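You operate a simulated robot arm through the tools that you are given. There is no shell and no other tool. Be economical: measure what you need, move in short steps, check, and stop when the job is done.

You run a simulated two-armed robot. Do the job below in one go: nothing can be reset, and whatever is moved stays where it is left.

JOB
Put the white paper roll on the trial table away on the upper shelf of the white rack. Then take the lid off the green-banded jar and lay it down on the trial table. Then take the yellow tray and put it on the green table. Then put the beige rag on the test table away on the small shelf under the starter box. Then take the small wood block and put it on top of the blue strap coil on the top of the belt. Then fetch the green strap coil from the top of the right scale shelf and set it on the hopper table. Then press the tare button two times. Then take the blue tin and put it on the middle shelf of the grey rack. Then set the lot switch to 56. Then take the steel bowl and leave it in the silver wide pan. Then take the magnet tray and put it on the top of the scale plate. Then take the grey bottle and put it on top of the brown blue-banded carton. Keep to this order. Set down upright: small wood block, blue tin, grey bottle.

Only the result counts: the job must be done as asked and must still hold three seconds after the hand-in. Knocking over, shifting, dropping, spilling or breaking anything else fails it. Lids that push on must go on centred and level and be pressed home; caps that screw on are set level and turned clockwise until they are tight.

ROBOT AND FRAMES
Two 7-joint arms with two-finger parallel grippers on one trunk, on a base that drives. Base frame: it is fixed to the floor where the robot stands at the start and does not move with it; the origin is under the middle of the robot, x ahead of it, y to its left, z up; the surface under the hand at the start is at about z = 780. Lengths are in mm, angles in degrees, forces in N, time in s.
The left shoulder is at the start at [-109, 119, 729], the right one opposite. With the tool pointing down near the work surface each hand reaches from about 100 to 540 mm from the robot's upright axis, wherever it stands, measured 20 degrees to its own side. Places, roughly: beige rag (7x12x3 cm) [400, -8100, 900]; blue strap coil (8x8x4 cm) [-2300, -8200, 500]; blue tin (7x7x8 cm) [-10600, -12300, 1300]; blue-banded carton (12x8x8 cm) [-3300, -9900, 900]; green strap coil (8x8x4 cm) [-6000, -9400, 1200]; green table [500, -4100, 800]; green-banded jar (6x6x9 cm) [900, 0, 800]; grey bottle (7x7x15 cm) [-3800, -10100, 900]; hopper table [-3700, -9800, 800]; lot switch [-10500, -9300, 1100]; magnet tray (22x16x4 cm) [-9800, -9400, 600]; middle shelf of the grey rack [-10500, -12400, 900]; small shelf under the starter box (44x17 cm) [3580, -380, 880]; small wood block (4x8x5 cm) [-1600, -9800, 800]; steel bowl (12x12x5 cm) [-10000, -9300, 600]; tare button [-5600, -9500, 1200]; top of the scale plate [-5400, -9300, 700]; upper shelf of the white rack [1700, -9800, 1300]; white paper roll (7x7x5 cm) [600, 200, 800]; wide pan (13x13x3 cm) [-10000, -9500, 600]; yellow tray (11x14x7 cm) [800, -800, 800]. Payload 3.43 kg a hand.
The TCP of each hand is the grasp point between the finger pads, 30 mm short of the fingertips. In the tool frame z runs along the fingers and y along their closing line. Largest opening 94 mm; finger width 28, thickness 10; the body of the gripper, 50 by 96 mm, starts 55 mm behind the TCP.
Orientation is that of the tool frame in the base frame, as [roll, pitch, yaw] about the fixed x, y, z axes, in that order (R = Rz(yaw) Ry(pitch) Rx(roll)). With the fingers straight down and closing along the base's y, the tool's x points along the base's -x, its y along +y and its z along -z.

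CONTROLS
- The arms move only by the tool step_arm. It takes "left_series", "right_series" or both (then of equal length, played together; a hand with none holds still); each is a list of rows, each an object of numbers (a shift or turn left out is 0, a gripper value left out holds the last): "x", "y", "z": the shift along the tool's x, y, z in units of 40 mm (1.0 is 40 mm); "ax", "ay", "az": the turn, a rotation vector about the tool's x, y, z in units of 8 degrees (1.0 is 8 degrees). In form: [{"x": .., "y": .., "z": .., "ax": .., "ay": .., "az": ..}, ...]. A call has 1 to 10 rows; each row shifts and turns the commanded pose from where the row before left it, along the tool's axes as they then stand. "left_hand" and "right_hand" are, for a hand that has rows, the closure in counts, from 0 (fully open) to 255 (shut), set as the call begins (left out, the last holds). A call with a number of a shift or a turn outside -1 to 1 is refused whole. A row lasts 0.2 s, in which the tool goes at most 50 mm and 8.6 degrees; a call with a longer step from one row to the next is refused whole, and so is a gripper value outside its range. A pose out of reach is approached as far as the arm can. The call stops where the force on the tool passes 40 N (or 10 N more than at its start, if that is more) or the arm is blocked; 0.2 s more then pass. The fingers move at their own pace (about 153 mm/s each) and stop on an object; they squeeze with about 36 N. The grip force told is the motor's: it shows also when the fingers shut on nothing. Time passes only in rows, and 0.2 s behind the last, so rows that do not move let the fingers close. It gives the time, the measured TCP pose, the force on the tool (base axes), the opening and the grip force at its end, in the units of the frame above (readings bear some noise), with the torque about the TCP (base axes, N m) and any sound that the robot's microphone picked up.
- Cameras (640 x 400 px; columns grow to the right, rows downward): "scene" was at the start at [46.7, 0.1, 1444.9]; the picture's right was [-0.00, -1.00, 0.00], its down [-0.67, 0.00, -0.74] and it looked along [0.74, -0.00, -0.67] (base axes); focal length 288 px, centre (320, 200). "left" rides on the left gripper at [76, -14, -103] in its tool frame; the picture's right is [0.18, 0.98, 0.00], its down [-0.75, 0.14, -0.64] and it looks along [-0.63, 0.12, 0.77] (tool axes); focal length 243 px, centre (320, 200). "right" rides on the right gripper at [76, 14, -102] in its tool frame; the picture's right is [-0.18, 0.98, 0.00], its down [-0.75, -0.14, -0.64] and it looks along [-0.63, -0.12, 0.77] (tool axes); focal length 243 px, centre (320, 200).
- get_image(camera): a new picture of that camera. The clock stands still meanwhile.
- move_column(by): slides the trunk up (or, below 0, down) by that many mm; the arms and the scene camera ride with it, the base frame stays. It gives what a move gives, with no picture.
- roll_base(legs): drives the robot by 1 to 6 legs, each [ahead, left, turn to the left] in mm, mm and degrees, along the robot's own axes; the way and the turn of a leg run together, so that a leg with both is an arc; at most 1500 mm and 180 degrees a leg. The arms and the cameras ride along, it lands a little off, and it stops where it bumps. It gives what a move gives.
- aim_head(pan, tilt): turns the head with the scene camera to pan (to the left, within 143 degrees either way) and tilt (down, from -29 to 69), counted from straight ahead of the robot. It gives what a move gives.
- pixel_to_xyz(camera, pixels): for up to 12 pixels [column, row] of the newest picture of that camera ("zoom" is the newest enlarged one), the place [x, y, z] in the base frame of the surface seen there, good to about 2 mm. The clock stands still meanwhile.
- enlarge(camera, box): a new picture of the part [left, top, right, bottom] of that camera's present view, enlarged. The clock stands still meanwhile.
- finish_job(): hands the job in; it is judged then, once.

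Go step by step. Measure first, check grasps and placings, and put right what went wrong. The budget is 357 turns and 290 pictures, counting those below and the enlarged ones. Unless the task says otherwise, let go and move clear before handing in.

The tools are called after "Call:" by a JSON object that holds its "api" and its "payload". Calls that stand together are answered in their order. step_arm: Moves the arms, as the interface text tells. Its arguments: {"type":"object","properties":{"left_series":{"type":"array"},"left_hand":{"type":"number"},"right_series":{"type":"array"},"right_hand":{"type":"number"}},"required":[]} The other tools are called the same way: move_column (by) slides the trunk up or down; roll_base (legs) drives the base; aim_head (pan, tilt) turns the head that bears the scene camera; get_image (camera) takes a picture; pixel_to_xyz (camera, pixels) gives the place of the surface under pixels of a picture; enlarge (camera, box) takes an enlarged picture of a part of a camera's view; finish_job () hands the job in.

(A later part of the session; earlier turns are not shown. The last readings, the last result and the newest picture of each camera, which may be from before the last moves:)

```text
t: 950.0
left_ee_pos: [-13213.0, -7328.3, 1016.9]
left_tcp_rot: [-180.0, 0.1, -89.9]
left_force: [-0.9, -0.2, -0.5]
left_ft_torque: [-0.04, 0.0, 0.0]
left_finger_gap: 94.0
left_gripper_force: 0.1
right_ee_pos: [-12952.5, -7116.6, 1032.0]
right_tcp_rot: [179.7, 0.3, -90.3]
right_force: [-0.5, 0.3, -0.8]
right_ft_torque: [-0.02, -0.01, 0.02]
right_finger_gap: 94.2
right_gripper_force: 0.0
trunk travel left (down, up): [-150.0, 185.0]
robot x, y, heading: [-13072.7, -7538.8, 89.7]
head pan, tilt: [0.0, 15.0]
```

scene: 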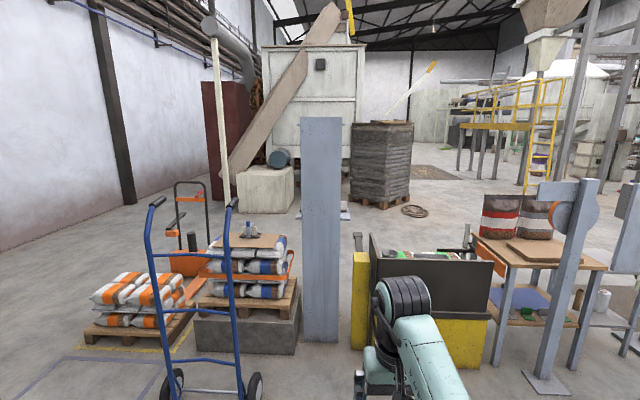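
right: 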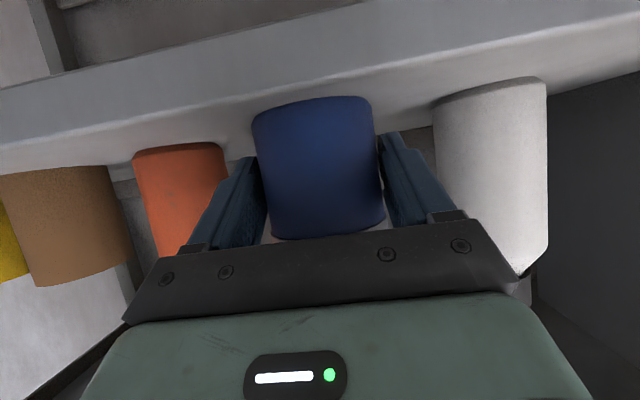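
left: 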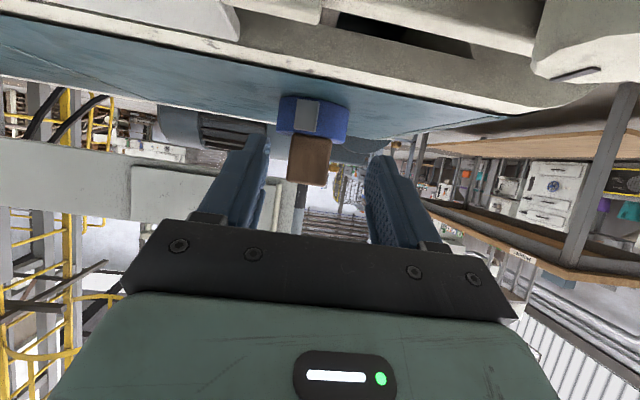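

Call:
{"api": "roll_base", "payload": {"legs": [[0, 0, 180], [0, 1500, 0], [0, 1100, 0]]}}

Call:
{"api": "aim_head", "payload": {"pan": 0, "tilt": 20}}

Call:
{"api": "get_image", "payload": {"camera": "scene"}}

```text
t: 980.0
left_ee_pos: [-10350.1, -7672.7, 1017.0]
left_tcp_rot: [179.9, 0.1, 91.8]
left_force: [0.3, 0.2, -0.3]
left_ft_torque: [-0.04, 0.01, 0.0]
left_finger_gap: 93.8
left_gripper_force: 0.1
right_ee_pos: [-10605.5, -7892.1, 1032.8]
right_tcp_rot: [179.7, 0.3, 91.4]
right_force: [0.5, -0.2, -0.1]
right_ft_torque: [0.01, -0.02, 0.04]
right_finger_gap: 94.2
right_gripper_force: 0.1
trunk travel left (down, up): [-150.0, 185.0]
robot x, y, heading: [-10496.2, -7462.6, -88.5]
head pan, tilt: [0.0, 15.0]
```

```text
t: 980.7
left_ee_pos: [-10351.5, -7673.0, 1016.8]
left_tcp_rot: [-180.0, 0.1, 91.9]
left_force: [0.9, -0.3, 0.2]
left_ft_torque: [0.0, 0.0, 0.01]
left_finger_gap: 94.2
left_gripper_force: 0.1
right_ee_pos: [-10606.1, -7890.4, 1032.3]
right_tcp_rot: [179.8, 0.3, 91.4]
right_force: [0.4, -0.1, -0.2]
right_ft_torque: [-0.04, 0.01, -0.01]
right_finger_gap: 93.9
right_gripper_force: 0.1
trunk travel left (down, up): [-150.0, 185.0]
robot x, y, heading: [-10497.8, -7463.5, -88.3]
head pan, tilt: [0.0, 20.0]
```

```text
150 pictures are left
```

scene: 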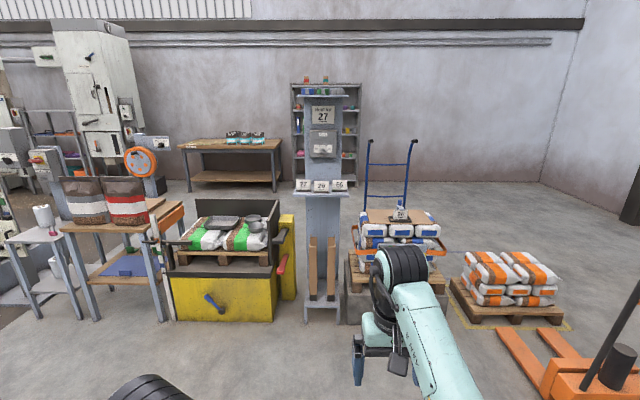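

Call:
{"api": "enlarge", "payload": {"camera": "scene", "box": [280, 90, 370, 200]}}

Call:
{"api": "pixel_to_xyz", "payload": {"camera": "scene", "pixels": [[322, 145], [322, 115], [320, 187], [320, 250], [330, 300], [225, 300], [350, 290], [220, 225], [260, 225]]}}

```text
3.64 times, centred on (325, 145) of scene
```

zoom: 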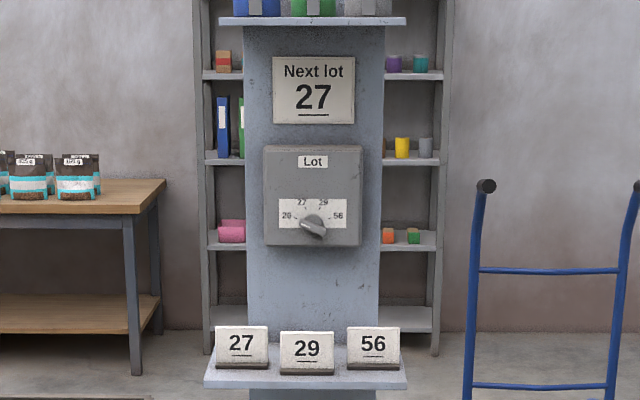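

```text
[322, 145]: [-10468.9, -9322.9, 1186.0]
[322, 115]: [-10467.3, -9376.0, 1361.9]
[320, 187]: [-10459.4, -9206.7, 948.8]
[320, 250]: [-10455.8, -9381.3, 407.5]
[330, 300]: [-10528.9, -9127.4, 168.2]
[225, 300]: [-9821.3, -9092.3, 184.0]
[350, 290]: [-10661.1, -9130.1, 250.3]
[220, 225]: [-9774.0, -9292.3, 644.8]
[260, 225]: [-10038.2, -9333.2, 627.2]
```

The Lot switch has positions 20/27/29/56. Drive in front of it.

Call:
{"api": "roll_base", "payload": {"legs": [[0, 140, -1.6], [1100, 0, 0]]}}

Call:
{"api": "move_column", "payload": {"by": 100}}

Call:
{"api": "step_arm", "payload": {"right_series": [{"ay": -0.98}, {"ay": -0.98}, {"ay": -0.98}, {"ay": -0.98}, {"ay": -0.98}, {"ay": -0.98}, {"ay": -0.98}, {"ay": -0.98}, {"ay": -0.98}, {"ay": -0.98}]}}

Call:
{"api": "step_arm", "payload": {"right_series": [{"ay": -0.98}, {"ay": -0.5}, {}]}}

Call:
{"api": "get_image", "payload": {"camera": "scene"}}

Call:
{"api": "enlarge", "payload": {"camera": "scene", "box": [280, 60, 400, 160]}}

```text
t: 987.7
left_ee_pos: [-10202.7, -8751.3, 1016.8]
left_tcp_rot: [-180.0, 0.0, 91.8]
left_force: [-0.1, -0.2, -0.3]
left_ft_torque: [-0.01, 0.01, -0.02]
left_finger_gap: 94.0
left_gripper_force: 0.1
right_ee_pos: [-10456.2, -8970.8, 1033.0]
right_tcp_rot: [179.7, 0.2, 91.3]
right_force: [0.0, -0.6, -0.3]
right_ft_torque: [-0.01, 0.05, 0.01]
right_finger_gap: 94.1
right_gripper_force: 0.1
trunk travel left (down, up): [-150.0, 185.0]
robot x, y, heading: [-10346.2, -8540.1, -88.6]
head pan, tilt: [0.0, 20.0]
```

```text
t: 989.0
left_ee_pos: [-10200.6, -8751.0, 1117.0]
left_tcp_rot: [-180.0, 0.0, 91.7]
left_force: [0.6, 0.0, 0.6]
left_ft_torque: [-0.02, 0.01, 0.02]
left_finger_gap: 94.0
left_gripper_force: 0.1
right_ee_pos: [-10456.1, -8969.4, 1132.4]
right_tcp_rot: [179.7, 0.4, 91.3]
right_force: [-0.3, 0.4, 0.5]
right_ft_torque: [0.02, 0.02, 0.0]
right_finger_gap: 94.1
right_gripper_force: 0.0
trunk travel left (down, up): [-250.0, 85.0]
robot x, y, heading: [-10350.5, -8545.3, -88.7]
head pan, tilt: [0.0, 20.0]
```

```text
t: 991.2
left_ee_pos: [-10201.2, -8752.1, 1116.4]
left_tcp_rot: [-180.0, 0.1, 91.7]
left_force: [-0.3, -0.1, 0.1]
left_ft_torque: [-0.02, -0.06, -0.01]
left_finger_gap: 93.9
left_gripper_force: 0.0
right_ee_pos: [-10455.3, -8969.3, 1131.9]
right_tcp_rot: [178.3, 78.6, 89.7]
right_force: [-0.5, 0.5, -0.3]
right_ft_torque: [0.01, 0.01, 0.02]
right_finger_gap: 94.2
right_gripper_force: 0.0
trunk travel left (down, up): [-250.0, 85.0]
robot x, y, heading: [-10346.4, -8541.3, -88.6]
head pan, tilt: [0.0, 20.0]
```

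```text
t: 992.0
left_ee_pos: [-10201.8, -8752.2, 1116.3]
left_tcp_rot: [179.9, 0.1, 91.7]
left_force: [-0.6, 0.4, 0.3]
left_ft_torque: [0.0, 0.0, -0.01]
left_finger_gap: 94.0
left_gripper_force: 0.1
right_ee_pos: [-10454.7, -8970.5, 1131.7]
right_tcp_rot: [27.6, 89.3, -61.0]
right_force: [-0.1, -0.6, 0.5]
right_ft_torque: [-0.03, -0.02, 0.01]
right_finger_gap: 94.1
right_gripper_force: 0.1
trunk travel left (down, up): [-250.0, 85.0]
robot x, y, heading: [-10345.9, -8539.4, -88.9]
head pan, tilt: [0.0, 20.0]
```

```text
148 pictures are left
```

scene: 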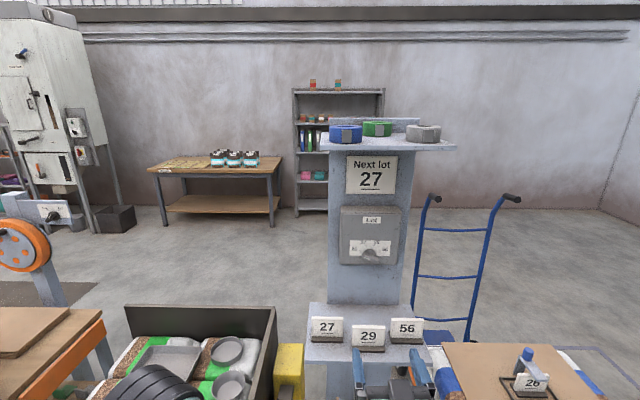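

```text
4.00 times, centred on (340, 110) of scene
```

zoom: 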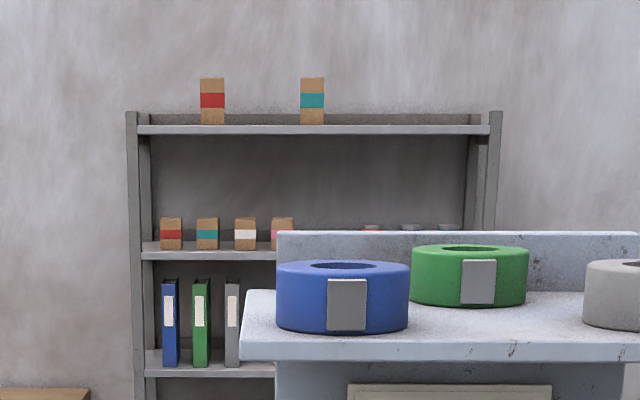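

Call:
{"api": "enlarge", "payload": {"camera": "scene", "box": [330, 200, 410, 270]}}

Call:
{"api": "get_image", "payload": {"camera": "right"}}

```text
5.71 times, centred on (370, 235) of scene
```

zoom: 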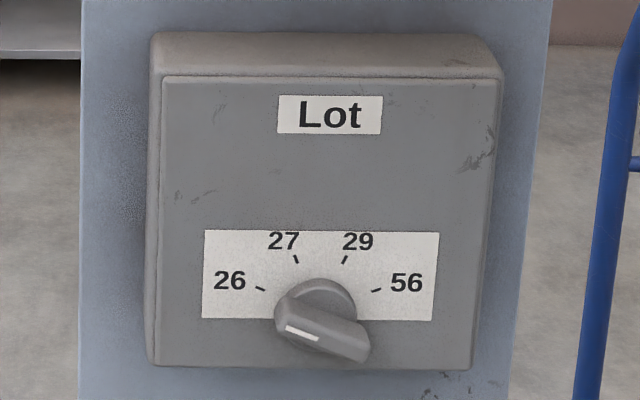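

```text
145 pictures are left
```

right: 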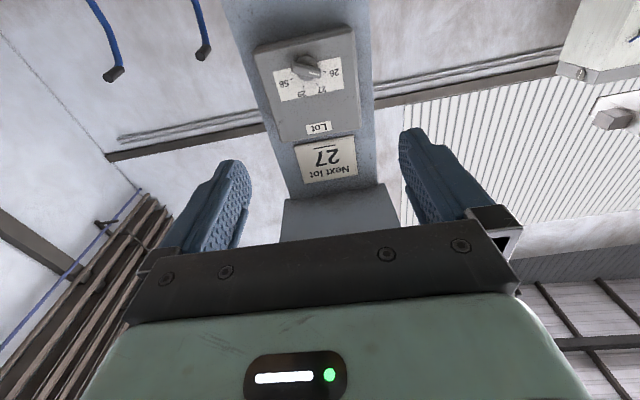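

The knob's bar points to 26 (left); 56 is 132° clockwise from there. Measuring the knob.

Call:
{"api": "pixel_to_xyz", "payload": {"camera": "zoom", "pixels": [[300, 333], [345, 340], [290, 315], [365, 350], [318, 290], [296, 262], [345, 262], [262, 290], [376, 290], [250, 350], [320, 330], [450, 200]]}}

```text
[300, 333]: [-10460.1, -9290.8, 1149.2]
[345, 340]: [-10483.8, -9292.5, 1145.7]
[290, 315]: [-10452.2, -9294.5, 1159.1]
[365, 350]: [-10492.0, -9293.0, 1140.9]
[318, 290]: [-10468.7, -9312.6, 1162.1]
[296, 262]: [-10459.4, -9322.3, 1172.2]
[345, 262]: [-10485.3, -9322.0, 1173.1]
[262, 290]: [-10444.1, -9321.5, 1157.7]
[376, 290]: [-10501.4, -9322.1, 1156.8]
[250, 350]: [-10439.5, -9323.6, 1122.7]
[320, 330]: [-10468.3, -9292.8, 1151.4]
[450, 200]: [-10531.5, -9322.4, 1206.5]
```

Knob axis ≈(−10472, 1145), bar front y −9291, panel y −9322. Pre-rotate the hand −66° so the fingers will straddle the bar, then approach.

Call:
{"api": "step_arm", "payload": {"right_series": [{"az": -0.98}, {"az": -0.98}, {"az": -0.98}, {"az": -0.98}, {"az": -0.98}, {"az": -0.98}, {"az": -0.98}, {"az": -0.98}, {"az": -0.46}, {}], "right_hand": 140}}

Call:
{"api": "roll_base", "payload": {"legs": [[0, -22, 0], [190, 0, 0]]}}

Call:
{"api": "get_image", "payload": {"camera": "right"}}

Call:
{"api": "get_image", "payload": {"camera": "scene"}}

```text
t: 994.2
left_ee_pos: [-10201.2, -8752.6, 1116.0]
left_tcp_rot: [179.9, 0.1, 91.7]
left_force: [-0.4, 0.1, 0.5]
left_ft_torque: [0.03, 0.01, 0.0]
left_finger_gap: 94.0
left_gripper_force: 0.1
right_ee_pos: [-10455.4, -8968.8, 1132.1]
right_tcp_rot: [-89.4, 23.7, -178.3]
right_force: [0.4, 0.0, 0.2]
right_ft_torque: [0.02, 0.0, -0.02]
right_finger_gap: 42.4
right_gripper_force: 0.0
trunk travel left (down, up): [-250.0, 85.0]
robot x, y, heading: [-10350.5, -8543.4, -88.6]
head pan, tilt: [0.0, 20.0]
```

```text
t: 996.3
left_ee_pos: [-10220.6, -8942.2, 1117.3]
left_tcp_rot: [-180.0, 0.0, 91.6]
left_force: [-0.1, -0.9, -0.3]
left_ft_torque: [0.02, -0.03, 0.0]
left_finger_gap: 94.1
left_gripper_force: 0.1
right_ee_pos: [-10474.8, -9161.0, 1132.5]
right_tcp_rot: [-89.4, 23.9, -178.5]
right_force: [0.0, -0.4, 0.5]
right_ft_torque: [0.03, -0.01, 0.0]
right_finger_gap: 42.3
right_gripper_force: 0.1
trunk travel left (down, up): [-250.0, 85.0]
robot x, y, heading: [-10368.7, -8731.1, -88.9]
head pan, tilt: [0.0, 20.0]
```

```text
144 pictures are left
```

right: 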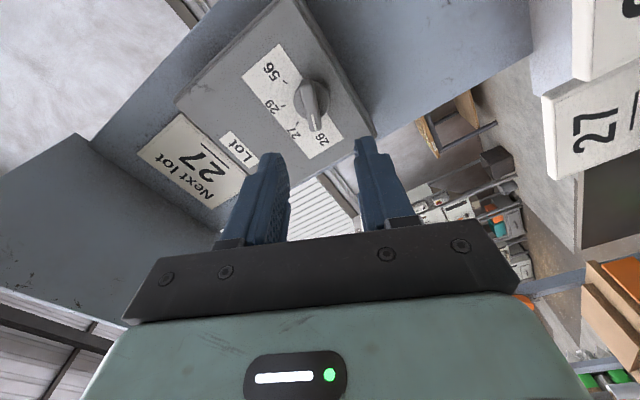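

```text
143 pictures are left
```

scene: 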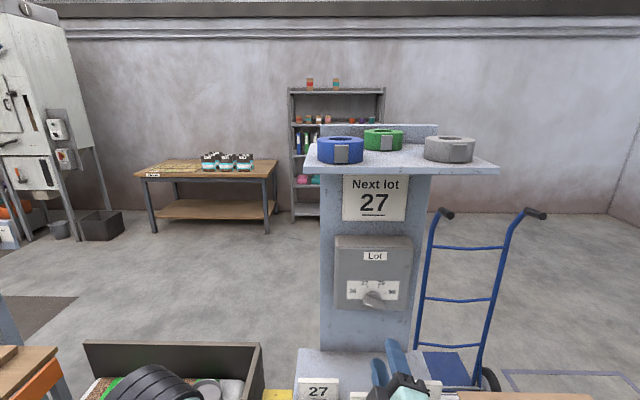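

Call:
{"api": "enlarge", "payload": {"camera": "right", "box": [260, 50, 360, 150]}}

Call:
{"api": "pixel_to_xyz", "payload": {"camera": "right", "pixels": [[312, 90], [314, 105], [314, 125], [307, 105], [321, 105], [300, 95], [327, 95]]}}

```text
4.00 times, centred on (310, 100) of right
```

zoom: 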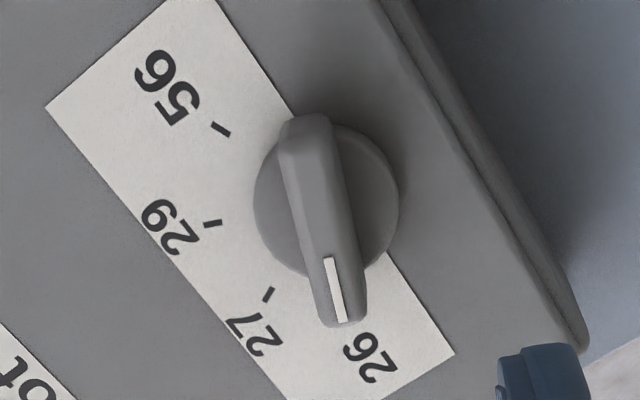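

```text
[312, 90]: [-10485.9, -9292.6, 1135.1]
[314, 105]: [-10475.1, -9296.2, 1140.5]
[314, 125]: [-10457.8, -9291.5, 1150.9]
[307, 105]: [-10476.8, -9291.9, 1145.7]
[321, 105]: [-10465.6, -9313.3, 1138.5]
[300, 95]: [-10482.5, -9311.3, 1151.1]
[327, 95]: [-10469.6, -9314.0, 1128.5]
```

Marker confirmed at 26; knob centre (−10472, 1144). Advance to straddle the bar.

Call:
{"api": "step_arm", "payload": {"right_series": [{"x": -0.116, "y": -0.263, "z": 0.5}, {"z": 0.8}, {"z": 0.8}, {"z": 0.6}, {}]}}

Call:
{"api": "get_image", "payload": {"camera": "right"}}

```text
t: 997.5
left_ee_pos: [-10219.3, -8942.2, 1116.8]
left_tcp_rot: [-180.0, 0.1, 91.6]
left_force: [1.0, 0.4, -0.4]
left_ft_torque: [0.01, 0.01, 0.01]
left_finger_gap: 94.1
left_gripper_force: 0.0
right_ee_pos: [-10472.8, -9268.2, 1145.3]
right_tcp_rot: [-89.3, 23.8, -178.6]
right_force: [-0.1, 0.9, -0.5]
right_ft_torque: [0.0, -0.02, 0.0]
right_finger_gap: 42.4
right_gripper_force: 0.0
trunk travel left (down, up): [-250.0, 85.0]
robot x, y, heading: [-10366.1, -8730.6, -88.5]
head pan, tilt: [0.0, 20.0]
```

```text
141 pictures are left
```

right: 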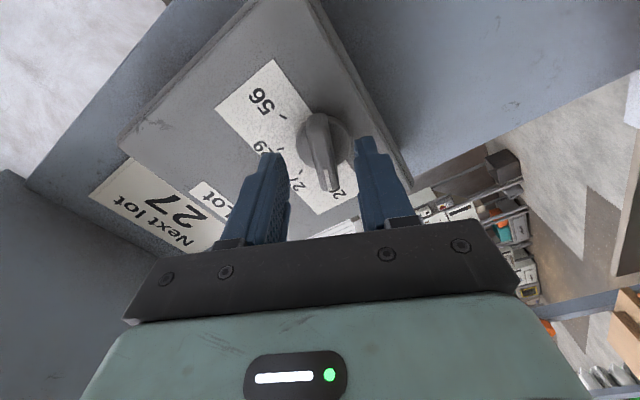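

Call:
{"api": "step_arm", "payload": {"right_series": [{"z": 0.26}, {}]}}

Call:
{"api": "step_arm", "payload": {"right_series": [{}, {}, {}], "right_hand": 255}}

Call:
{"api": "get_image", "payload": {"camera": "right"}}

```text
t: 998.1
left_ee_pos: [-10220.4, -8941.4, 1116.8]
left_tcp_rot: [-179.9, 0.1, 91.6]
left_force: [0.8, 0.3, -0.4]
left_ft_torque: [0.02, 0.0, 0.05]
left_finger_gap: 93.8
left_gripper_force: 0.1
right_ee_pos: [-10473.1, -9279.6, 1146.5]
right_tcp_rot: [-89.3, 23.9, -178.4]
right_force: [-0.6, -0.1, -0.6]
right_ft_torque: [-0.02, 0.02, -0.04]
right_finger_gap: 42.4
right_gripper_force: 0.2
trunk travel left (down, up): [-250.0, 85.0]
robot x, y, heading: [-10363.3, -8726.4, -88.7]
head pan, tilt: [0.0, 20.0]
```

```text
t: 998.9
left_ee_pos: [-10220.2, -8941.1, 1115.2]
left_tcp_rot: [-180.0, 0.1, 91.6]
left_force: [0.7, 0.1, 0.0]
left_ft_torque: [-0.02, 0.01, -0.01]
left_finger_gap: 93.9
left_gripper_force: 0.0
right_ee_pos: [-10471.8, -9280.4, 1144.9]
right_tcp_rot: [-89.5, 23.8, -178.5]
right_force: [2.6, 4.8, -12.2]
right_ft_torque: [-0.43, 0.01, 0.71]
right_finger_gap: 12.9
right_gripper_force: 44.9
trunk travel left (down, up): [-250.0, 85.0]
robot x, y, heading: [-10365.7, -8734.4, -88.8]
head pan, tilt: [0.0, 20.0]
```

```text
140 pictures are left
```

right: 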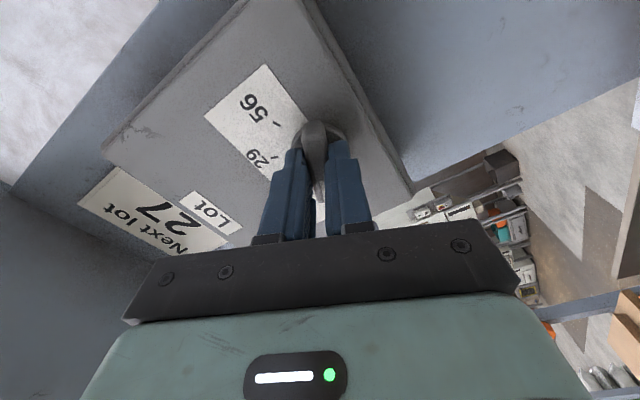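

Gripped. Rotate clockwise, first ~66°.

Call:
{"api": "step_arm", "payload": {"right_series": [{"y": 0.025}, {"az": 0.92}, {"az": 0.92}, {"az": 0.92}, {"az": 0.92}, {"az": 0.92}, {"az": 0.92}, {"az": 0.92}, {"az": 0.92}, {"az": 0.92}]}}

Call:
{"api": "get_image", "payload": {"camera": "right"}}

```text
t: 1001.1
left_ee_pos: [-10219.4, -8943.1, 1117.7]
left_tcp_rot: [-179.9, -0.1, 91.6]
left_force: [-0.4, -0.2, -0.2]
left_ft_torque: [-0.02, -0.05, 0.02]
left_finger_gap: 93.9
left_gripper_force: 0.2
right_ee_pos: [-10472.0, -9279.6, 1143.4]
right_tcp_rot: [27.5, 89.4, -61.2]
right_force: [4.0, -10.3, -4.4]
right_ft_torque: [-0.84, 0.0, -0.72]
right_finger_gap: 13.3
right_gripper_force: 45.1
trunk travel left (down, up): [-250.0, 85.0]
robot x, y, heading: [-10366.6, -8733.5, -88.9]
head pan, tilt: [0.0, 20.0]
```

```text
139 pictures are left
```

right: 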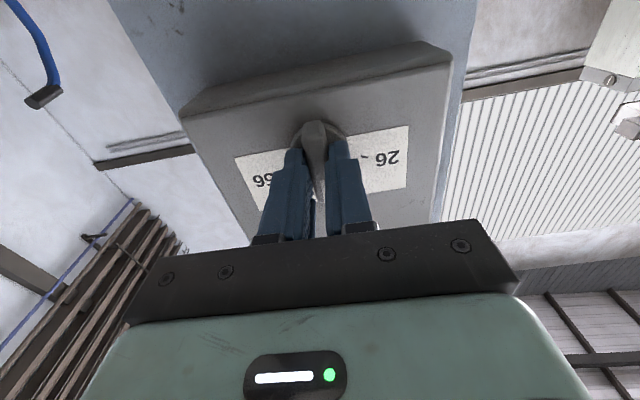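

Call:
{"api": "step_arm", "payload": {"right_series": [{"az": 0.92}, {"az": 0.92}, {"az": 0.92}, {"az": 0.92}, {"az": 0.92}, {"az": 0.92}, {"az": 0.92}, {"az": 0.92}, {"az": 0.86}, {}]}}

Call:
{"api": "get_image", "payload": {"camera": "right"}}

```text
t: 1003.3
left_ee_pos: [-10220.0, -8944.7, 1115.7]
left_tcp_rot: [-180.0, 0.1, 91.6]
left_force: [0.4, -0.1, 0.0]
left_ft_torque: [0.0, -0.02, -0.01]
left_finger_gap: 93.6
left_gripper_force: 0.0
right_ee_pos: [-10471.7, -9279.2, 1143.8]
right_tcp_rot: [89.4, 24.0, 0.8]
right_force: [1.6, -18.8, 7.7]
right_ft_torque: [0.31, 0.0, -0.75]
right_finger_gap: 12.7
right_gripper_force: 44.0
trunk travel left (down, up): [-250.0, 85.0]
robot x, y, heading: [-10364.8, -8733.7, -88.7]
head pan, tilt: [0.0, 20.0]
```

```text
138 pictures are left
```

right: 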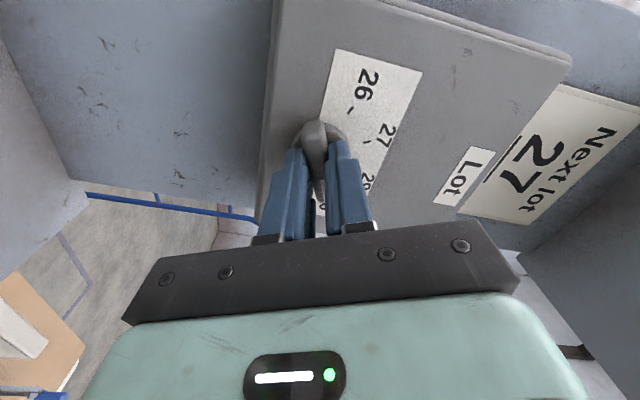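

Release, withdraw and check the pointer.

Call:
{"api": "step_arm", "payload": {"right_series": [{}, {}], "right_hand": 130}}

Call:
{"api": "step_arm", "payload": {"right_series": [{"z": -0.7}, {"z": -0.9}, {"z": -0.9}, {}]}}

Call:
{"api": "get_image", "payload": {"camera": "right"}}

Call:
{"api": "enlarge", "payload": {"camera": "right", "box": [270, 50, 390, 170]}}

```text
t: 1003.9
left_ee_pos: [-10220.8, -8941.5, 1117.0]
left_tcp_rot: [179.9, 0.1, 91.6]
left_force: [-0.2, 0.0, 0.2]
left_ft_torque: [-0.03, 0.02, 0.01]
left_finger_gap: 94.0
left_gripper_force: 0.0
right_ee_pos: [-10471.5, -9275.9, 1143.8]
right_tcp_rot: [89.4, 24.1, 1.0]
right_force: [-0.3, 0.5, 0.6]
right_ft_torque: [-0.02, -0.01, 0.01]
right_finger_gap: 46.2
right_gripper_force: 0.1
trunk travel left (down, up): [-250.0, 85.0]
robot x, y, heading: [-10364.6, -8733.0, -88.8]
head pan, tilt: [0.0, 20.0]
```

```text
t: 1004.9
left_ee_pos: [-10219.8, -8942.8, 1115.2]
left_tcp_rot: [-179.9, 0.1, 91.6]
left_force: [0.2, 0.1, 0.6]
left_ft_torque: [0.02, 0.02, 0.03]
left_finger_gap: 94.0
left_gripper_force: 0.0
right_ee_pos: [-10473.4, -9177.1, 1144.9]
right_tcp_rot: [89.4, 24.2, 0.9]
right_force: [0.3, 0.3, -0.3]
right_ft_torque: [0.0, 0.0, 0.03]
right_finger_gap: 46.1
right_gripper_force: 0.1
trunk travel left (down, up): [-250.0, 85.0]
robot x, y, heading: [-10365.1, -8732.9, -88.7]
head pan, tilt: [0.0, 20.0]
```

```text
137 pictures are left
```

right: 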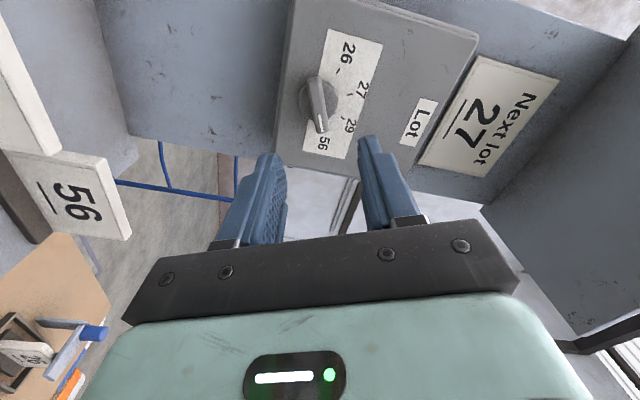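

```text
3.33 times, centred on (330, 110) of right
```

zoom: 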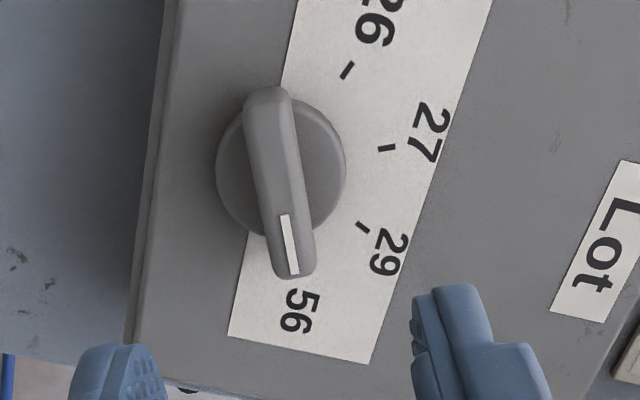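

Switch is on 56. Back off, restore the hand orientation, and look at the yellow cart with the bowls.

Call:
{"api": "roll_base", "payload": {"legs": [[-250, 0, -1.2]]}}

Call:
{"api": "step_arm", "payload": {"right_series": [{"az": -0.98}, {"az": -0.98}, {"az": -0.98}, {"az": -0.98}, {"az": -0.98}, {"az": -0.98}, {"az": -0.98}, {"az": -0.98}, {"az": -0.41}], "right_hand": 0}}

Call:
{"api": "step_arm", "payload": {"right_series": [{"ay": 0.98}, {"ay": 0.98}, {"ay": 0.98}, {"ay": 0.98}, {"ay": 0.98}, {"ay": 0.98}, {"ay": 0.98}, {"ay": 0.98}, {"ay": 0.98}, {"ay": 0.98}]}}

Call:
{"api": "step_arm", "payload": {"right_series": [{"ay": 0.98}, {"ay": 0.4}, {}]}}

Call:
{"api": "aim_head", "payload": {"pan": 25, "tilt": 40}}

Call:
{"api": "get_image", "payload": {"camera": "scene"}}

```text
t: 1006.7
left_ee_pos: [-10227.3, -8696.3, 1116.6]
left_tcp_rot: [179.9, 0.1, 90.4]
left_force: [-0.4, 0.8, -0.2]
left_ft_torque: [0.04, 0.02, 0.02]
left_finger_gap: 94.3
left_gripper_force: 0.0
right_ee_pos: [-10485.6, -8924.6, 1145.6]
right_tcp_rot: [89.3, 24.1, -0.4]
right_force: [-0.9, 0.8, 0.7]
right_ft_torque: [-0.02, -0.04, 0.01]
right_finger_gap: 46.2
right_gripper_force: 0.1
trunk travel left (down, up): [-250.0, 85.0]
robot x, y, heading: [-10366.2, -8482.6, -90.1]
head pan, tilt: [0.0, 20.0]
```

```text
t: 1008.7
left_ee_pos: [-10227.2, -8695.1, 1116.8]
left_tcp_rot: [-180.0, 0.1, 90.2]
left_force: [0.2, -1.1, 0.0]
left_ft_torque: [0.0, 0.01, 0.02]
left_finger_gap: 94.1
left_gripper_force: 0.0
right_ee_pos: [-10487.0, -8925.2, 1146.3]
right_tcp_rot: [-20.9, 89.4, -110.9]
right_force: [-0.7, 0.4, 0.0]
right_ft_torque: [0.01, -0.02, 0.0]
right_finger_gap: 94.2
right_gripper_force: 0.1
trunk travel left (down, up): [-250.0, 85.0]
robot x, y, heading: [-10366.9, -8482.5, -90.3]
head pan, tilt: [0.0, 20.0]
```

```text
t: 1010.9
left_ee_pos: [-10227.0, -8696.9, 1115.9]
left_tcp_rot: [-179.9, 0.0, 90.4]
left_force: [0.1, 1.1, -0.5]
left_ft_torque: [0.01, 0.01, 0.02]
left_finger_gap: 94.0
left_gripper_force: 0.1
right_ee_pos: [-10486.4, -8926.8, 1144.6]
right_tcp_rot: [-179.9, 12.0, 90.0]
right_force: [-0.1, -0.4, 0.5]
right_ft_torque: [0.03, -0.01, -0.02]
right_finger_gap: 94.0
right_gripper_force: 0.1
trunk travel left (down, up): [-250.0, 85.0]
robot x, y, heading: [-10366.9, -8481.1, -90.4]
head pan, tilt: [0.0, 20.0]
```

```text
t: 1011.7
left_ee_pos: [-10226.5, -8696.4, 1116.9]
left_tcp_rot: [-180.0, 0.1, 90.3]
left_force: [0.6, 0.6, 0.4]
left_ft_torque: [0.03, 0.03, -0.01]
left_finger_gap: 94.1
left_gripper_force: 0.0
right_ee_pos: [-10488.1, -8939.8, 1102.8]
right_tcp_rot: [-179.8, 1.0, 89.8]
right_force: [0.2, -1.0, 0.5]
right_ft_torque: [0.01, 0.01, -0.01]
right_finger_gap: 94.1
right_gripper_force: 0.1
right hand out of reach, approached as far as the arm can: row 1, 2
trunk travel left (down, up): [-250.0, 85.0]
robot x, y, heading: [-10367.7, -8482.7, -90.1]
head pan, tilt: [0.0, 20.0]
```

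```text
t: 1012.6
left_ee_pos: [-10227.2, -8697.0, 1116.2]
left_tcp_rot: [-180.0, 0.1, 90.3]
left_force: [0.2, 0.6, -0.3]
left_ft_torque: [-0.01, -0.01, 0.01]
left_finger_gap: 94.0
left_gripper_force: 0.0
right_ee_pos: [-10488.2, -8940.1, 1103.8]
right_tcp_rot: [-179.9, 1.2, 89.9]
right_force: [-0.5, 0.8, 0.3]
right_ft_torque: [0.04, -0.01, 0.02]
right_finger_gap: 94.2
right_gripper_force: 0.0
trunk travel left (down, up): [-250.0, 85.0]
robot x, y, heading: [-10367.5, -8483.5, -90.3]
head pan, tilt: [25.0, 40.0]
```

```text
135 pictures are left
```

scene: 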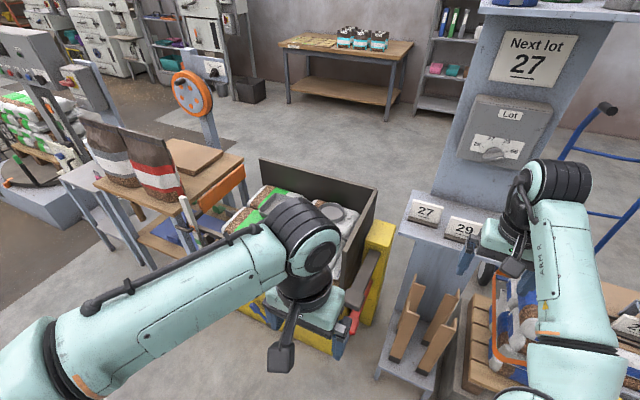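

Call:
{"api": "move_column", "payload": {"by": -100}}

Call:
{"api": "roll_base", "payload": {"legs": [[0, 420, 0.2]]}}

Call:
{"api": "aim_head", "payload": {"pan": 0, "tilt": 45}}

Call:
{"api": "get_image", "payload": {"camera": "scene"}}

```text
t: 1013.9
left_ee_pos: [-10228.4, -8694.9, 1016.8]
left_tcp_rot: [-180.0, 0.0, 90.3]
left_force: [-0.4, -0.1, -0.7]
left_ft_torque: [0.01, -0.01, 0.01]
left_finger_gap: 93.9
left_gripper_force: 0.1
right_ee_pos: [-10488.4, -8932.7, 990.6]
right_tcp_rot: [-179.9, -0.6, 89.9]
right_force: [0.2, 0.1, 0.1]
right_ft_torque: [0.01, 0.0, 0.02]
right_finger_gap: 94.2
right_gripper_force: 0.0
trunk travel left (down, up): [-150.0, 185.0]
robot x, y, heading: [-10366.0, -8482.6, -90.0]
head pan, tilt: [25.0, 40.0]
```

```text
t: 1018.1
left_ee_pos: [-9808.8, -8695.0, 1016.8]
left_tcp_rot: [-180.0, 0.0, 90.4]
left_force: [0.3, -0.3, -0.4]
left_ft_torque: [-0.02, 0.04, 0.0]
left_finger_gap: 93.9
left_gripper_force: 0.1
right_ee_pos: [-10068.2, -8934.4, 989.7]
right_tcp_rot: [-179.9, -0.7, 90.0]
right_force: [-0.4, 0.2, 0.4]
right_ft_torque: [-0.02, 0.01, 0.0]
right_finger_gap: 94.0
right_gripper_force: 0.0
trunk travel left (down, up): [-150.0, 185.0]
robot x, y, heading: [-9952.1, -8482.9, -90.1]
head pan, tilt: [25.0, 40.0]
```

```text
t: 1019.0
left_ee_pos: [-9808.8, -8696.7, 1016.9]
left_tcp_rot: [179.9, 0.1, 90.5]
left_force: [-0.2, 1.0, -0.2]
left_ft_torque: [-0.01, 0.03, -0.03]
left_finger_gap: 94.1
left_gripper_force: 0.0
right_ee_pos: [-10068.8, -8933.8, 989.3]
right_tcp_rot: [-179.9, -0.8, 90.0]
right_force: [-0.1, -0.4, 0.2]
right_ft_torque: [0.03, 0.0, -0.01]
right_finger_gap: 94.0
right_gripper_force: 0.0
trunk travel left (down, up): [-150.0, 185.0]
robot x, y, heading: [-9950.2, -8480.2, -90.1]
head pan, tilt: [0.0, 45.0]
```

```text
134 pictures are left
```

scene: 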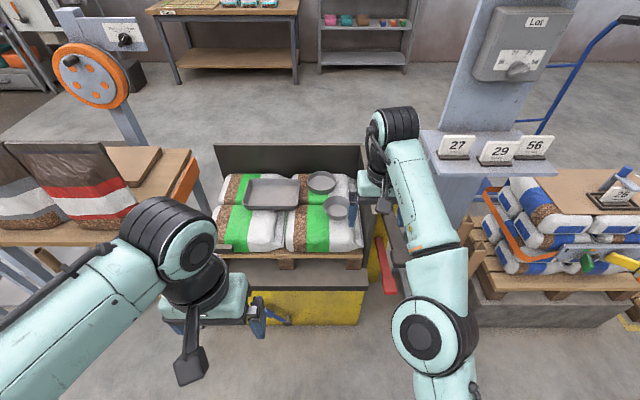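

Call:
{"api": "enlarge", "payload": {"camera": "scene", "box": [210, 150, 380, 260]}}

Call:
{"api": "pixel_to_xyz", "payload": {"camera": "scene", "pixels": [[322, 182], [337, 207], [309, 182], [335, 182], [270, 195], [337, 198], [337, 217], [290, 235], [310, 265], [300, 310], [290, 150], [365, 230]]}}

```text
3.64 times, centred on (295, 205) of scene
```

zoom: 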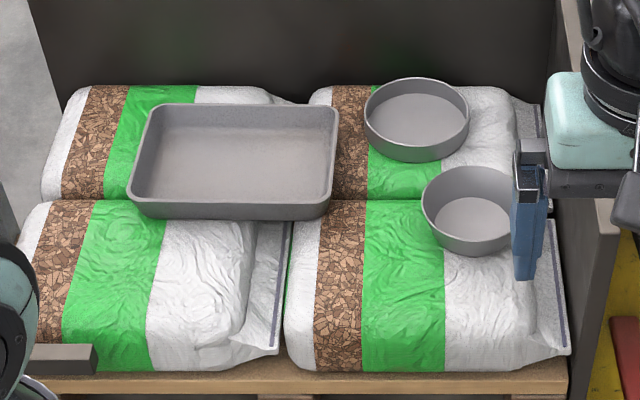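

```text
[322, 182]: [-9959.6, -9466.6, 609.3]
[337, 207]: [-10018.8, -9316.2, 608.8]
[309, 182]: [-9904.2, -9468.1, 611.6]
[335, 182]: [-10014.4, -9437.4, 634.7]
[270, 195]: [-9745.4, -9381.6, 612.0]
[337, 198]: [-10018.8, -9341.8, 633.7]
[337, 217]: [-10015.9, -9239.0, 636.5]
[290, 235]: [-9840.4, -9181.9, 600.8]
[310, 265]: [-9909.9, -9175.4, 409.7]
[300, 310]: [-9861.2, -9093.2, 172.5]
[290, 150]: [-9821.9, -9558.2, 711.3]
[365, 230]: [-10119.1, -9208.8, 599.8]
```

The steel bowl (deeper, at ≈(−10018,−9300)) and the wide pan (≈(−9960,−9455)) sit on the pellet bags; the magnet tray is at ≈(−9745,−9380). Drive closer and look with the hand camera.

Call:
{"api": "roll_base", "payload": {"legs": [[0, 55, 0], [315, 0, 0]]}}

Call:
{"api": "get_image", "payload": {"camera": "right"}}

Call:
{"api": "get_image", "payload": {"camera": "scene"}}

```text
t: 1021.9
left_ee_pos: [-9750.4, -9009.9, 1016.9]
left_tcp_rot: [180.0, 0.1, 90.9]
left_force: [0.3, -0.4, 0.4]
left_ft_torque: [0.01, -0.03, 0.02]
left_finger_gap: 94.1
left_gripper_force: 0.1
right_ee_pos: [-10009.5, -9250.0, 989.9]
right_tcp_rot: [-179.9, -0.8, 90.4]
right_force: [-0.3, -0.4, 0.1]
right_ft_torque: [0.05, -0.02, 0.01]
right_finger_gap: 94.1
right_gripper_force: 0.1
trunk travel left (down, up): [-150.0, 185.0]
robot x, y, heading: [-9893.4, -8797.4, -89.4]
head pan, tilt: [0.0, 45.0]
```

```text
132 pictures are left
```

right: 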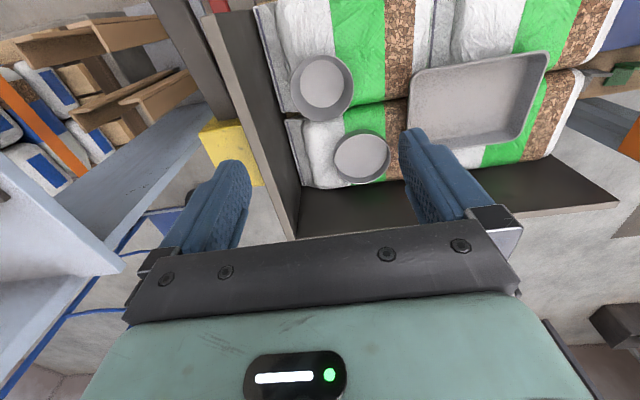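

```text
131 pictures are left
```

scene: 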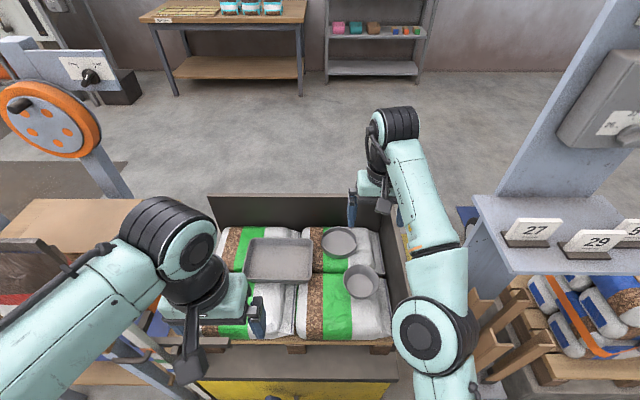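

Call:
{"api": "enlarge", "payload": {"camera": "right", "box": [270, 40, 430, 200]}}

Call:
{"api": "pixel_to_xyz", "payload": {"camera": "right", "pixels": [[290, 90], [354, 85], [320, 56], [322, 121], [322, 88], [335, 160], [390, 155], [361, 132], [362, 183], [362, 158], [300, 110], [345, 110]]}}

```text
2.50 times, centred on (350, 120) of right
```

zoom: 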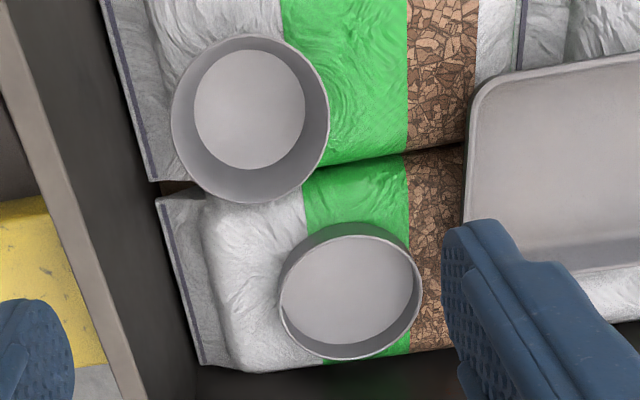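

```text
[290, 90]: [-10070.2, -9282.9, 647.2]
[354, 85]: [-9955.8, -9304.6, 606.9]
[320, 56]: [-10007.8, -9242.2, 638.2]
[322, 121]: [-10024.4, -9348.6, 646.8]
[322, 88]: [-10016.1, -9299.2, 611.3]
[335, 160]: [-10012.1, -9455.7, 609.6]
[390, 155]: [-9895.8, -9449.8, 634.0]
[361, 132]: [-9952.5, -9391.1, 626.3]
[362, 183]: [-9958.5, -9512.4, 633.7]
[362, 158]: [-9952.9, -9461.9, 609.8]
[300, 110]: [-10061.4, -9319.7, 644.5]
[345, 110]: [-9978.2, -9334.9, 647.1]
```

Bowl centre ≈(−10014,−9293), rim z≈649, tapered wall; pan centre ≈(−9957,−9453), inside z 610, rim 634. I'll pinch the bowl's near rim with the hand pitched 15° (parallel to the wall) and rotated 90°.

Call:
{"api": "step_arm", "payload": {"right_series": [{"ay": -0.98}, {"ay": -0.98}, {"az": 0.98}, {"az": 0.98}, {"az": 0.98}, {"az": 0.98}, {"az": 0.98}, {"az": 0.98}, {"az": 0.98}, {"az": 0.98}], "right_hand": 119}}

Call:
{"api": "step_arm", "payload": {"right_series": [{"az": 0.98}, {"az": 0.98}, {"az": 0.98}, {"az": 0.47}, {}]}}

Call:
{"api": "get_image", "payload": {"camera": "right"}}

```text
t: 1024.1
left_ee_pos: [-9751.6, -9010.0, 1016.8]
left_tcp_rot: [-180.0, 0.1, 90.9]
left_force: [0.0, -0.5, -0.7]
left_ft_torque: [0.03, 0.01, -0.02]
left_finger_gap: 94.0
left_gripper_force: 0.0
right_ee_pos: [-10008.3, -9249.5, 990.8]
right_tcp_rot: [166.7, 6.8, 26.7]
right_force: [-0.9, -0.6, -0.2]
right_ft_torque: [0.02, -0.02, -0.01]
right_finger_gap: 50.3
right_gripper_force: 0.0
trunk travel left (down, up): [-150.0, 185.0]
robot x, y, heading: [-9895.6, -8799.7, -89.5]
head pan, tilt: [0.0, 45.0]
```

```text
t: 1025.3
left_ee_pos: [-9751.6, -9009.6, 1017.3]
left_tcp_rot: [180.0, 0.1, 90.9]
left_force: [0.2, -0.8, -0.3]
left_ft_torque: [0.01, -0.04, 0.02]
left_finger_gap: 94.0
left_gripper_force: 0.0
right_ee_pos: [-10010.2, -9249.5, 988.1]
right_tcp_rot: [165.1, 0.0, 0.3]
right_force: [0.2, 0.9, 0.8]
right_ft_torque: [0.02, -0.01, 0.0]
right_finger_gap: 50.1
right_gripper_force: 0.0
trunk travel left (down, up): [-150.0, 185.0]
robot x, y, heading: [-9896.7, -8799.6, -89.4]
head pan, tilt: [0.0, 45.0]
```

```text
129 pictures are left
```

right: 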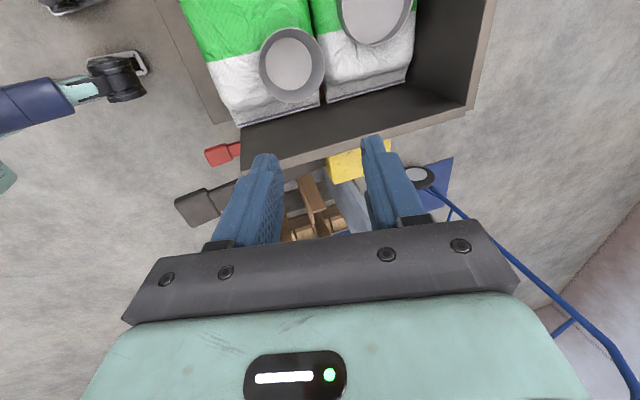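

Call:
{"api": "pixel_to_xyz", "payload": {"camera": "right", "pixels": [[259, 65], [325, 65], [292, 103], [292, 30], [262, 50], [262, 80], [320, 45], [320, 88], [290, 65]]}}

```text
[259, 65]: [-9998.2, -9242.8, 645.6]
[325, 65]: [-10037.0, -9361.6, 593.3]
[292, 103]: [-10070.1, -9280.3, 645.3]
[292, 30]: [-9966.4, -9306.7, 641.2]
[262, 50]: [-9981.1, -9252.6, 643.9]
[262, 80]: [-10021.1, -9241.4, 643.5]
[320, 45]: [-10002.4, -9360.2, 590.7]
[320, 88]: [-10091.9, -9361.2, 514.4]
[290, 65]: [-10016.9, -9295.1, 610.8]
```

Call:
{"api": "step_arm", "payload": {"right_series": [{"x": -0.1, "y": -0.349, "z": 0.893}, {"y": -0.349, "z": 0.893}, {"y": -0.349, "z": 0.893}, {"y": -0.349, "z": 0.893}, {"y": -0.349, "z": 0.893}, {"y": -0.349, "z": 0.893}, {"y": -0.349, "z": 0.893}, {}]}}

Call:
{"api": "get_image", "payload": {"camera": "right"}}

Call:
{"api": "get_image", "payload": {"camera": "scene"}}

```text
t: 1027.1
left_ee_pos: [-9751.5, -9009.5, 1016.8]
left_tcp_rot: [180.0, 0.2, 90.9]
left_force: [-0.1, 0.7, -0.7]
left_ft_torque: [-0.01, -0.01, -0.01]
left_finger_gap: 94.0
left_gripper_force: 0.0
right_ee_pos: [-10015.2, -9218.0, 718.0]
right_tcp_rot: [165.0, 0.1, 0.3]
right_force: [0.3, 0.2, -0.1]
right_ft_torque: [0.0, 0.01, 0.0]
right_finger_gap: 50.1
right_gripper_force: 0.2
trunk travel left (down, up): [-150.0, 185.0]
robot x, y, heading: [-9894.5, -8799.6, -89.8]
head pan, tilt: [0.0, 45.0]
```

```text
128 pictures are left
```

right: 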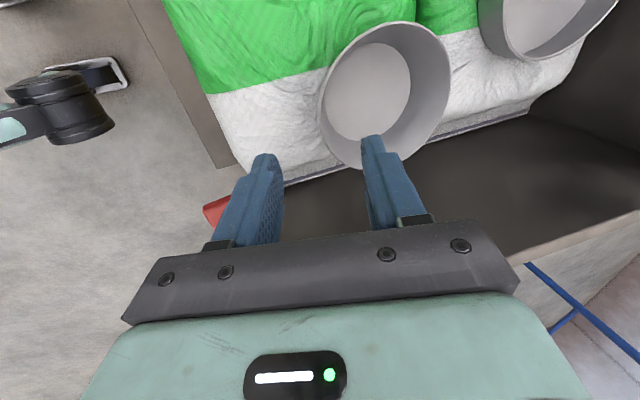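

```text
127 pictures are left
```

scene: 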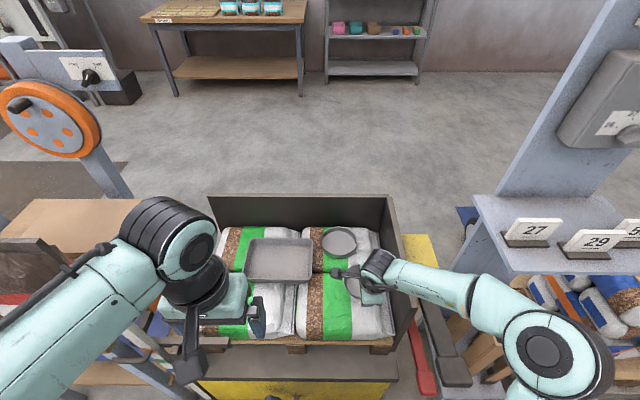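

Call:
{"api": "step_arm", "payload": {"right_series": [{"z": 0.7, "y": 0.07}, {"z": 0.5}, {"z": 0.2}, {}]}}

Call:
{"api": "get_image", "payload": {"camera": "right"}}

Call:
{"api": "pixel_to_xyz", "payload": {"camera": "scene", "pixels": [[545, 345], [580, 330], [510, 290], [500, 320], [437, 345]]}}

```text
t: 1028.1
left_ee_pos: [-9752.0, -9010.6, 1016.4]
left_tcp_rot: [180.0, 0.1, 90.9]
left_force: [-0.2, 0.7, -0.9]
left_ft_torque: [0.02, -0.01, -0.01]
left_finger_gap: 93.9
left_gripper_force: 0.1
right_ee_pos: [-10014.4, -9236.8, 667.3]
right_tcp_rot: [164.9, 0.1, 0.4]
right_force: [-0.3, -0.5, -0.3]
right_ft_torque: [0.01, 0.03, -0.01]
right_finger_gap: 50.3
right_gripper_force: 0.1
trunk travel left (down, up): [-150.0, 185.0]
robot x, y, heading: [-9894.4, -8798.9, -89.6]
head pan, tilt: [0.0, 45.0]
```

```text
126 pictures are left
```

right: 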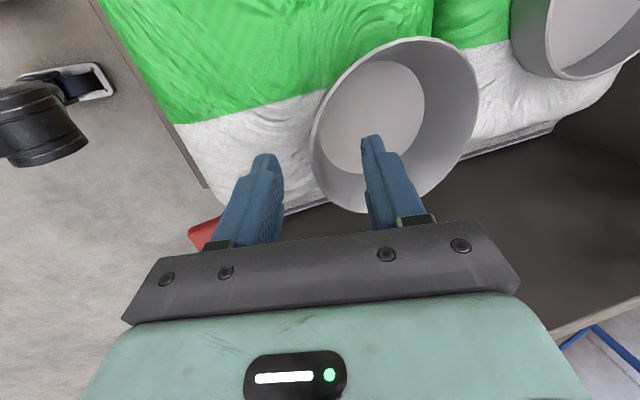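

```text
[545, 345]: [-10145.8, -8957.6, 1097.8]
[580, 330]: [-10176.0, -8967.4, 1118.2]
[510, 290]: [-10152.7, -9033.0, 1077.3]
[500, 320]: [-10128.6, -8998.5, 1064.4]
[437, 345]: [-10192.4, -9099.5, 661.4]
```

Call:
{"api": "step_arm", "payload": {"right_series": [{"z": 0.08}, {}]}}

Call:
{"api": "step_arm", "payload": {"right_series": [{}, {}, {}], "right_hand": 255}}

Call:
{"api": "step_arm", "payload": {"right_series": [{"y": 0.1, "z": -0.37}, {"y": 0.13, "z": -0.48}, {}]}}

Call:
{"api": "get_image", "payload": {"camera": "right"}}

```text
t: 1028.7
left_ee_pos: [-9750.5, -9009.5, 1015.7]
left_tcp_rot: [179.9, 0.1, 90.9]
left_force: [0.0, 0.1, -0.3]
left_ft_torque: [0.01, -0.02, 0.01]
left_finger_gap: 94.0
left_gripper_force: 0.0
right_ee_pos: [-10015.0, -9237.5, 664.9]
right_tcp_rot: [164.9, 0.1, 0.4]
right_force: [0.6, 0.1, -0.6]
right_ft_torque: [-0.01, 0.0, 0.0]
right_finger_gap: 49.9
right_gripper_force: 0.0
trunk travel left (down, up): [-150.0, 185.0]
robot x, y, heading: [-9890.4, -8798.7, -89.7]
head pan, tilt: [0.0, 45.0]
```

```text
t: 1029.5
left_ee_pos: [-9751.4, -9010.2, 1016.6]
left_tcp_rot: [180.0, 0.2, 90.8]
left_force: [0.8, 0.0, 0.9]
left_ft_torque: [0.01, 0.01, -0.05]
left_finger_gap: 94.2
left_gripper_force: 0.1
right_ee_pos: [-10014.0, -9237.0, 664.9]
right_tcp_rot: [165.0, 0.1, 0.4]
right_force: [-1.3, -1.6, 3.3]
right_ft_torque: [-0.4, -0.01, -0.15]
right_finger_gap: 5.6
right_gripper_force: 36.1
trunk travel left (down, up): [-150.0, 185.0]
robot x, y, heading: [-9894.3, -8797.3, -89.7]
head pan, tilt: [0.0, 45.0]
```

```text
t: 1030.3
left_ee_pos: [-9751.3, -9010.6, 1016.1]
left_tcp_rot: [180.0, 0.1, 90.9]
left_force: [-0.2, 0.0, 0.4]
left_ft_torque: [-0.02, -0.02, -0.02]
left_finger_gap: 94.0
left_gripper_force: 0.1
right_ee_pos: [-10015.4, -9237.9, 702.1]
right_tcp_rot: [165.1, 0.1, 0.6]
right_force: [-1.0, 0.2, -1.2]
right_ft_torque: [0.04, 0.02, 0.03]
right_finger_gap: 5.3
right_gripper_force: 36.1
trunk travel left (down, up): [-150.0, 185.0]
robot x, y, heading: [-9893.0, -8796.9, -89.5]
head pan, tilt: [0.0, 45.0]
```

```text
125 pictures are left
```

right: 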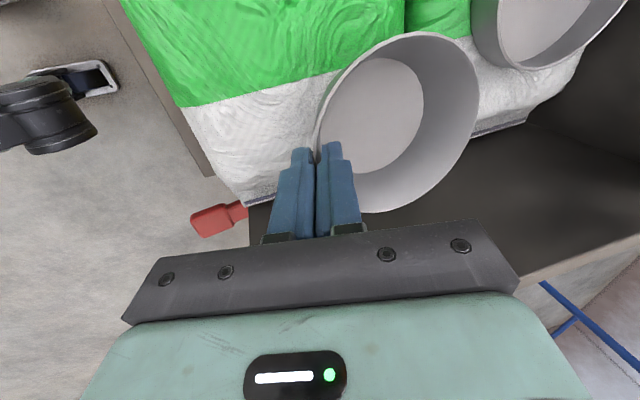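

Bowl is lifted. Check its level and position.

Call:
{"api": "pixel_to_xyz", "payload": {"camera": "right", "pixels": [[477, 90], [410, 34], [385, 211], [318, 130], [330, 80], [380, 110], [340, 185], [465, 130]]}}

```text
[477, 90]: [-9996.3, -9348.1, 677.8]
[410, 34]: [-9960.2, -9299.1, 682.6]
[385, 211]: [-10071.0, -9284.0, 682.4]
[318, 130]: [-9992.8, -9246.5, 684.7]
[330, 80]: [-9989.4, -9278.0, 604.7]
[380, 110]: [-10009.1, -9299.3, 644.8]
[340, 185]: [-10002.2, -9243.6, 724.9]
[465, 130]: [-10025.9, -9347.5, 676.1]
```

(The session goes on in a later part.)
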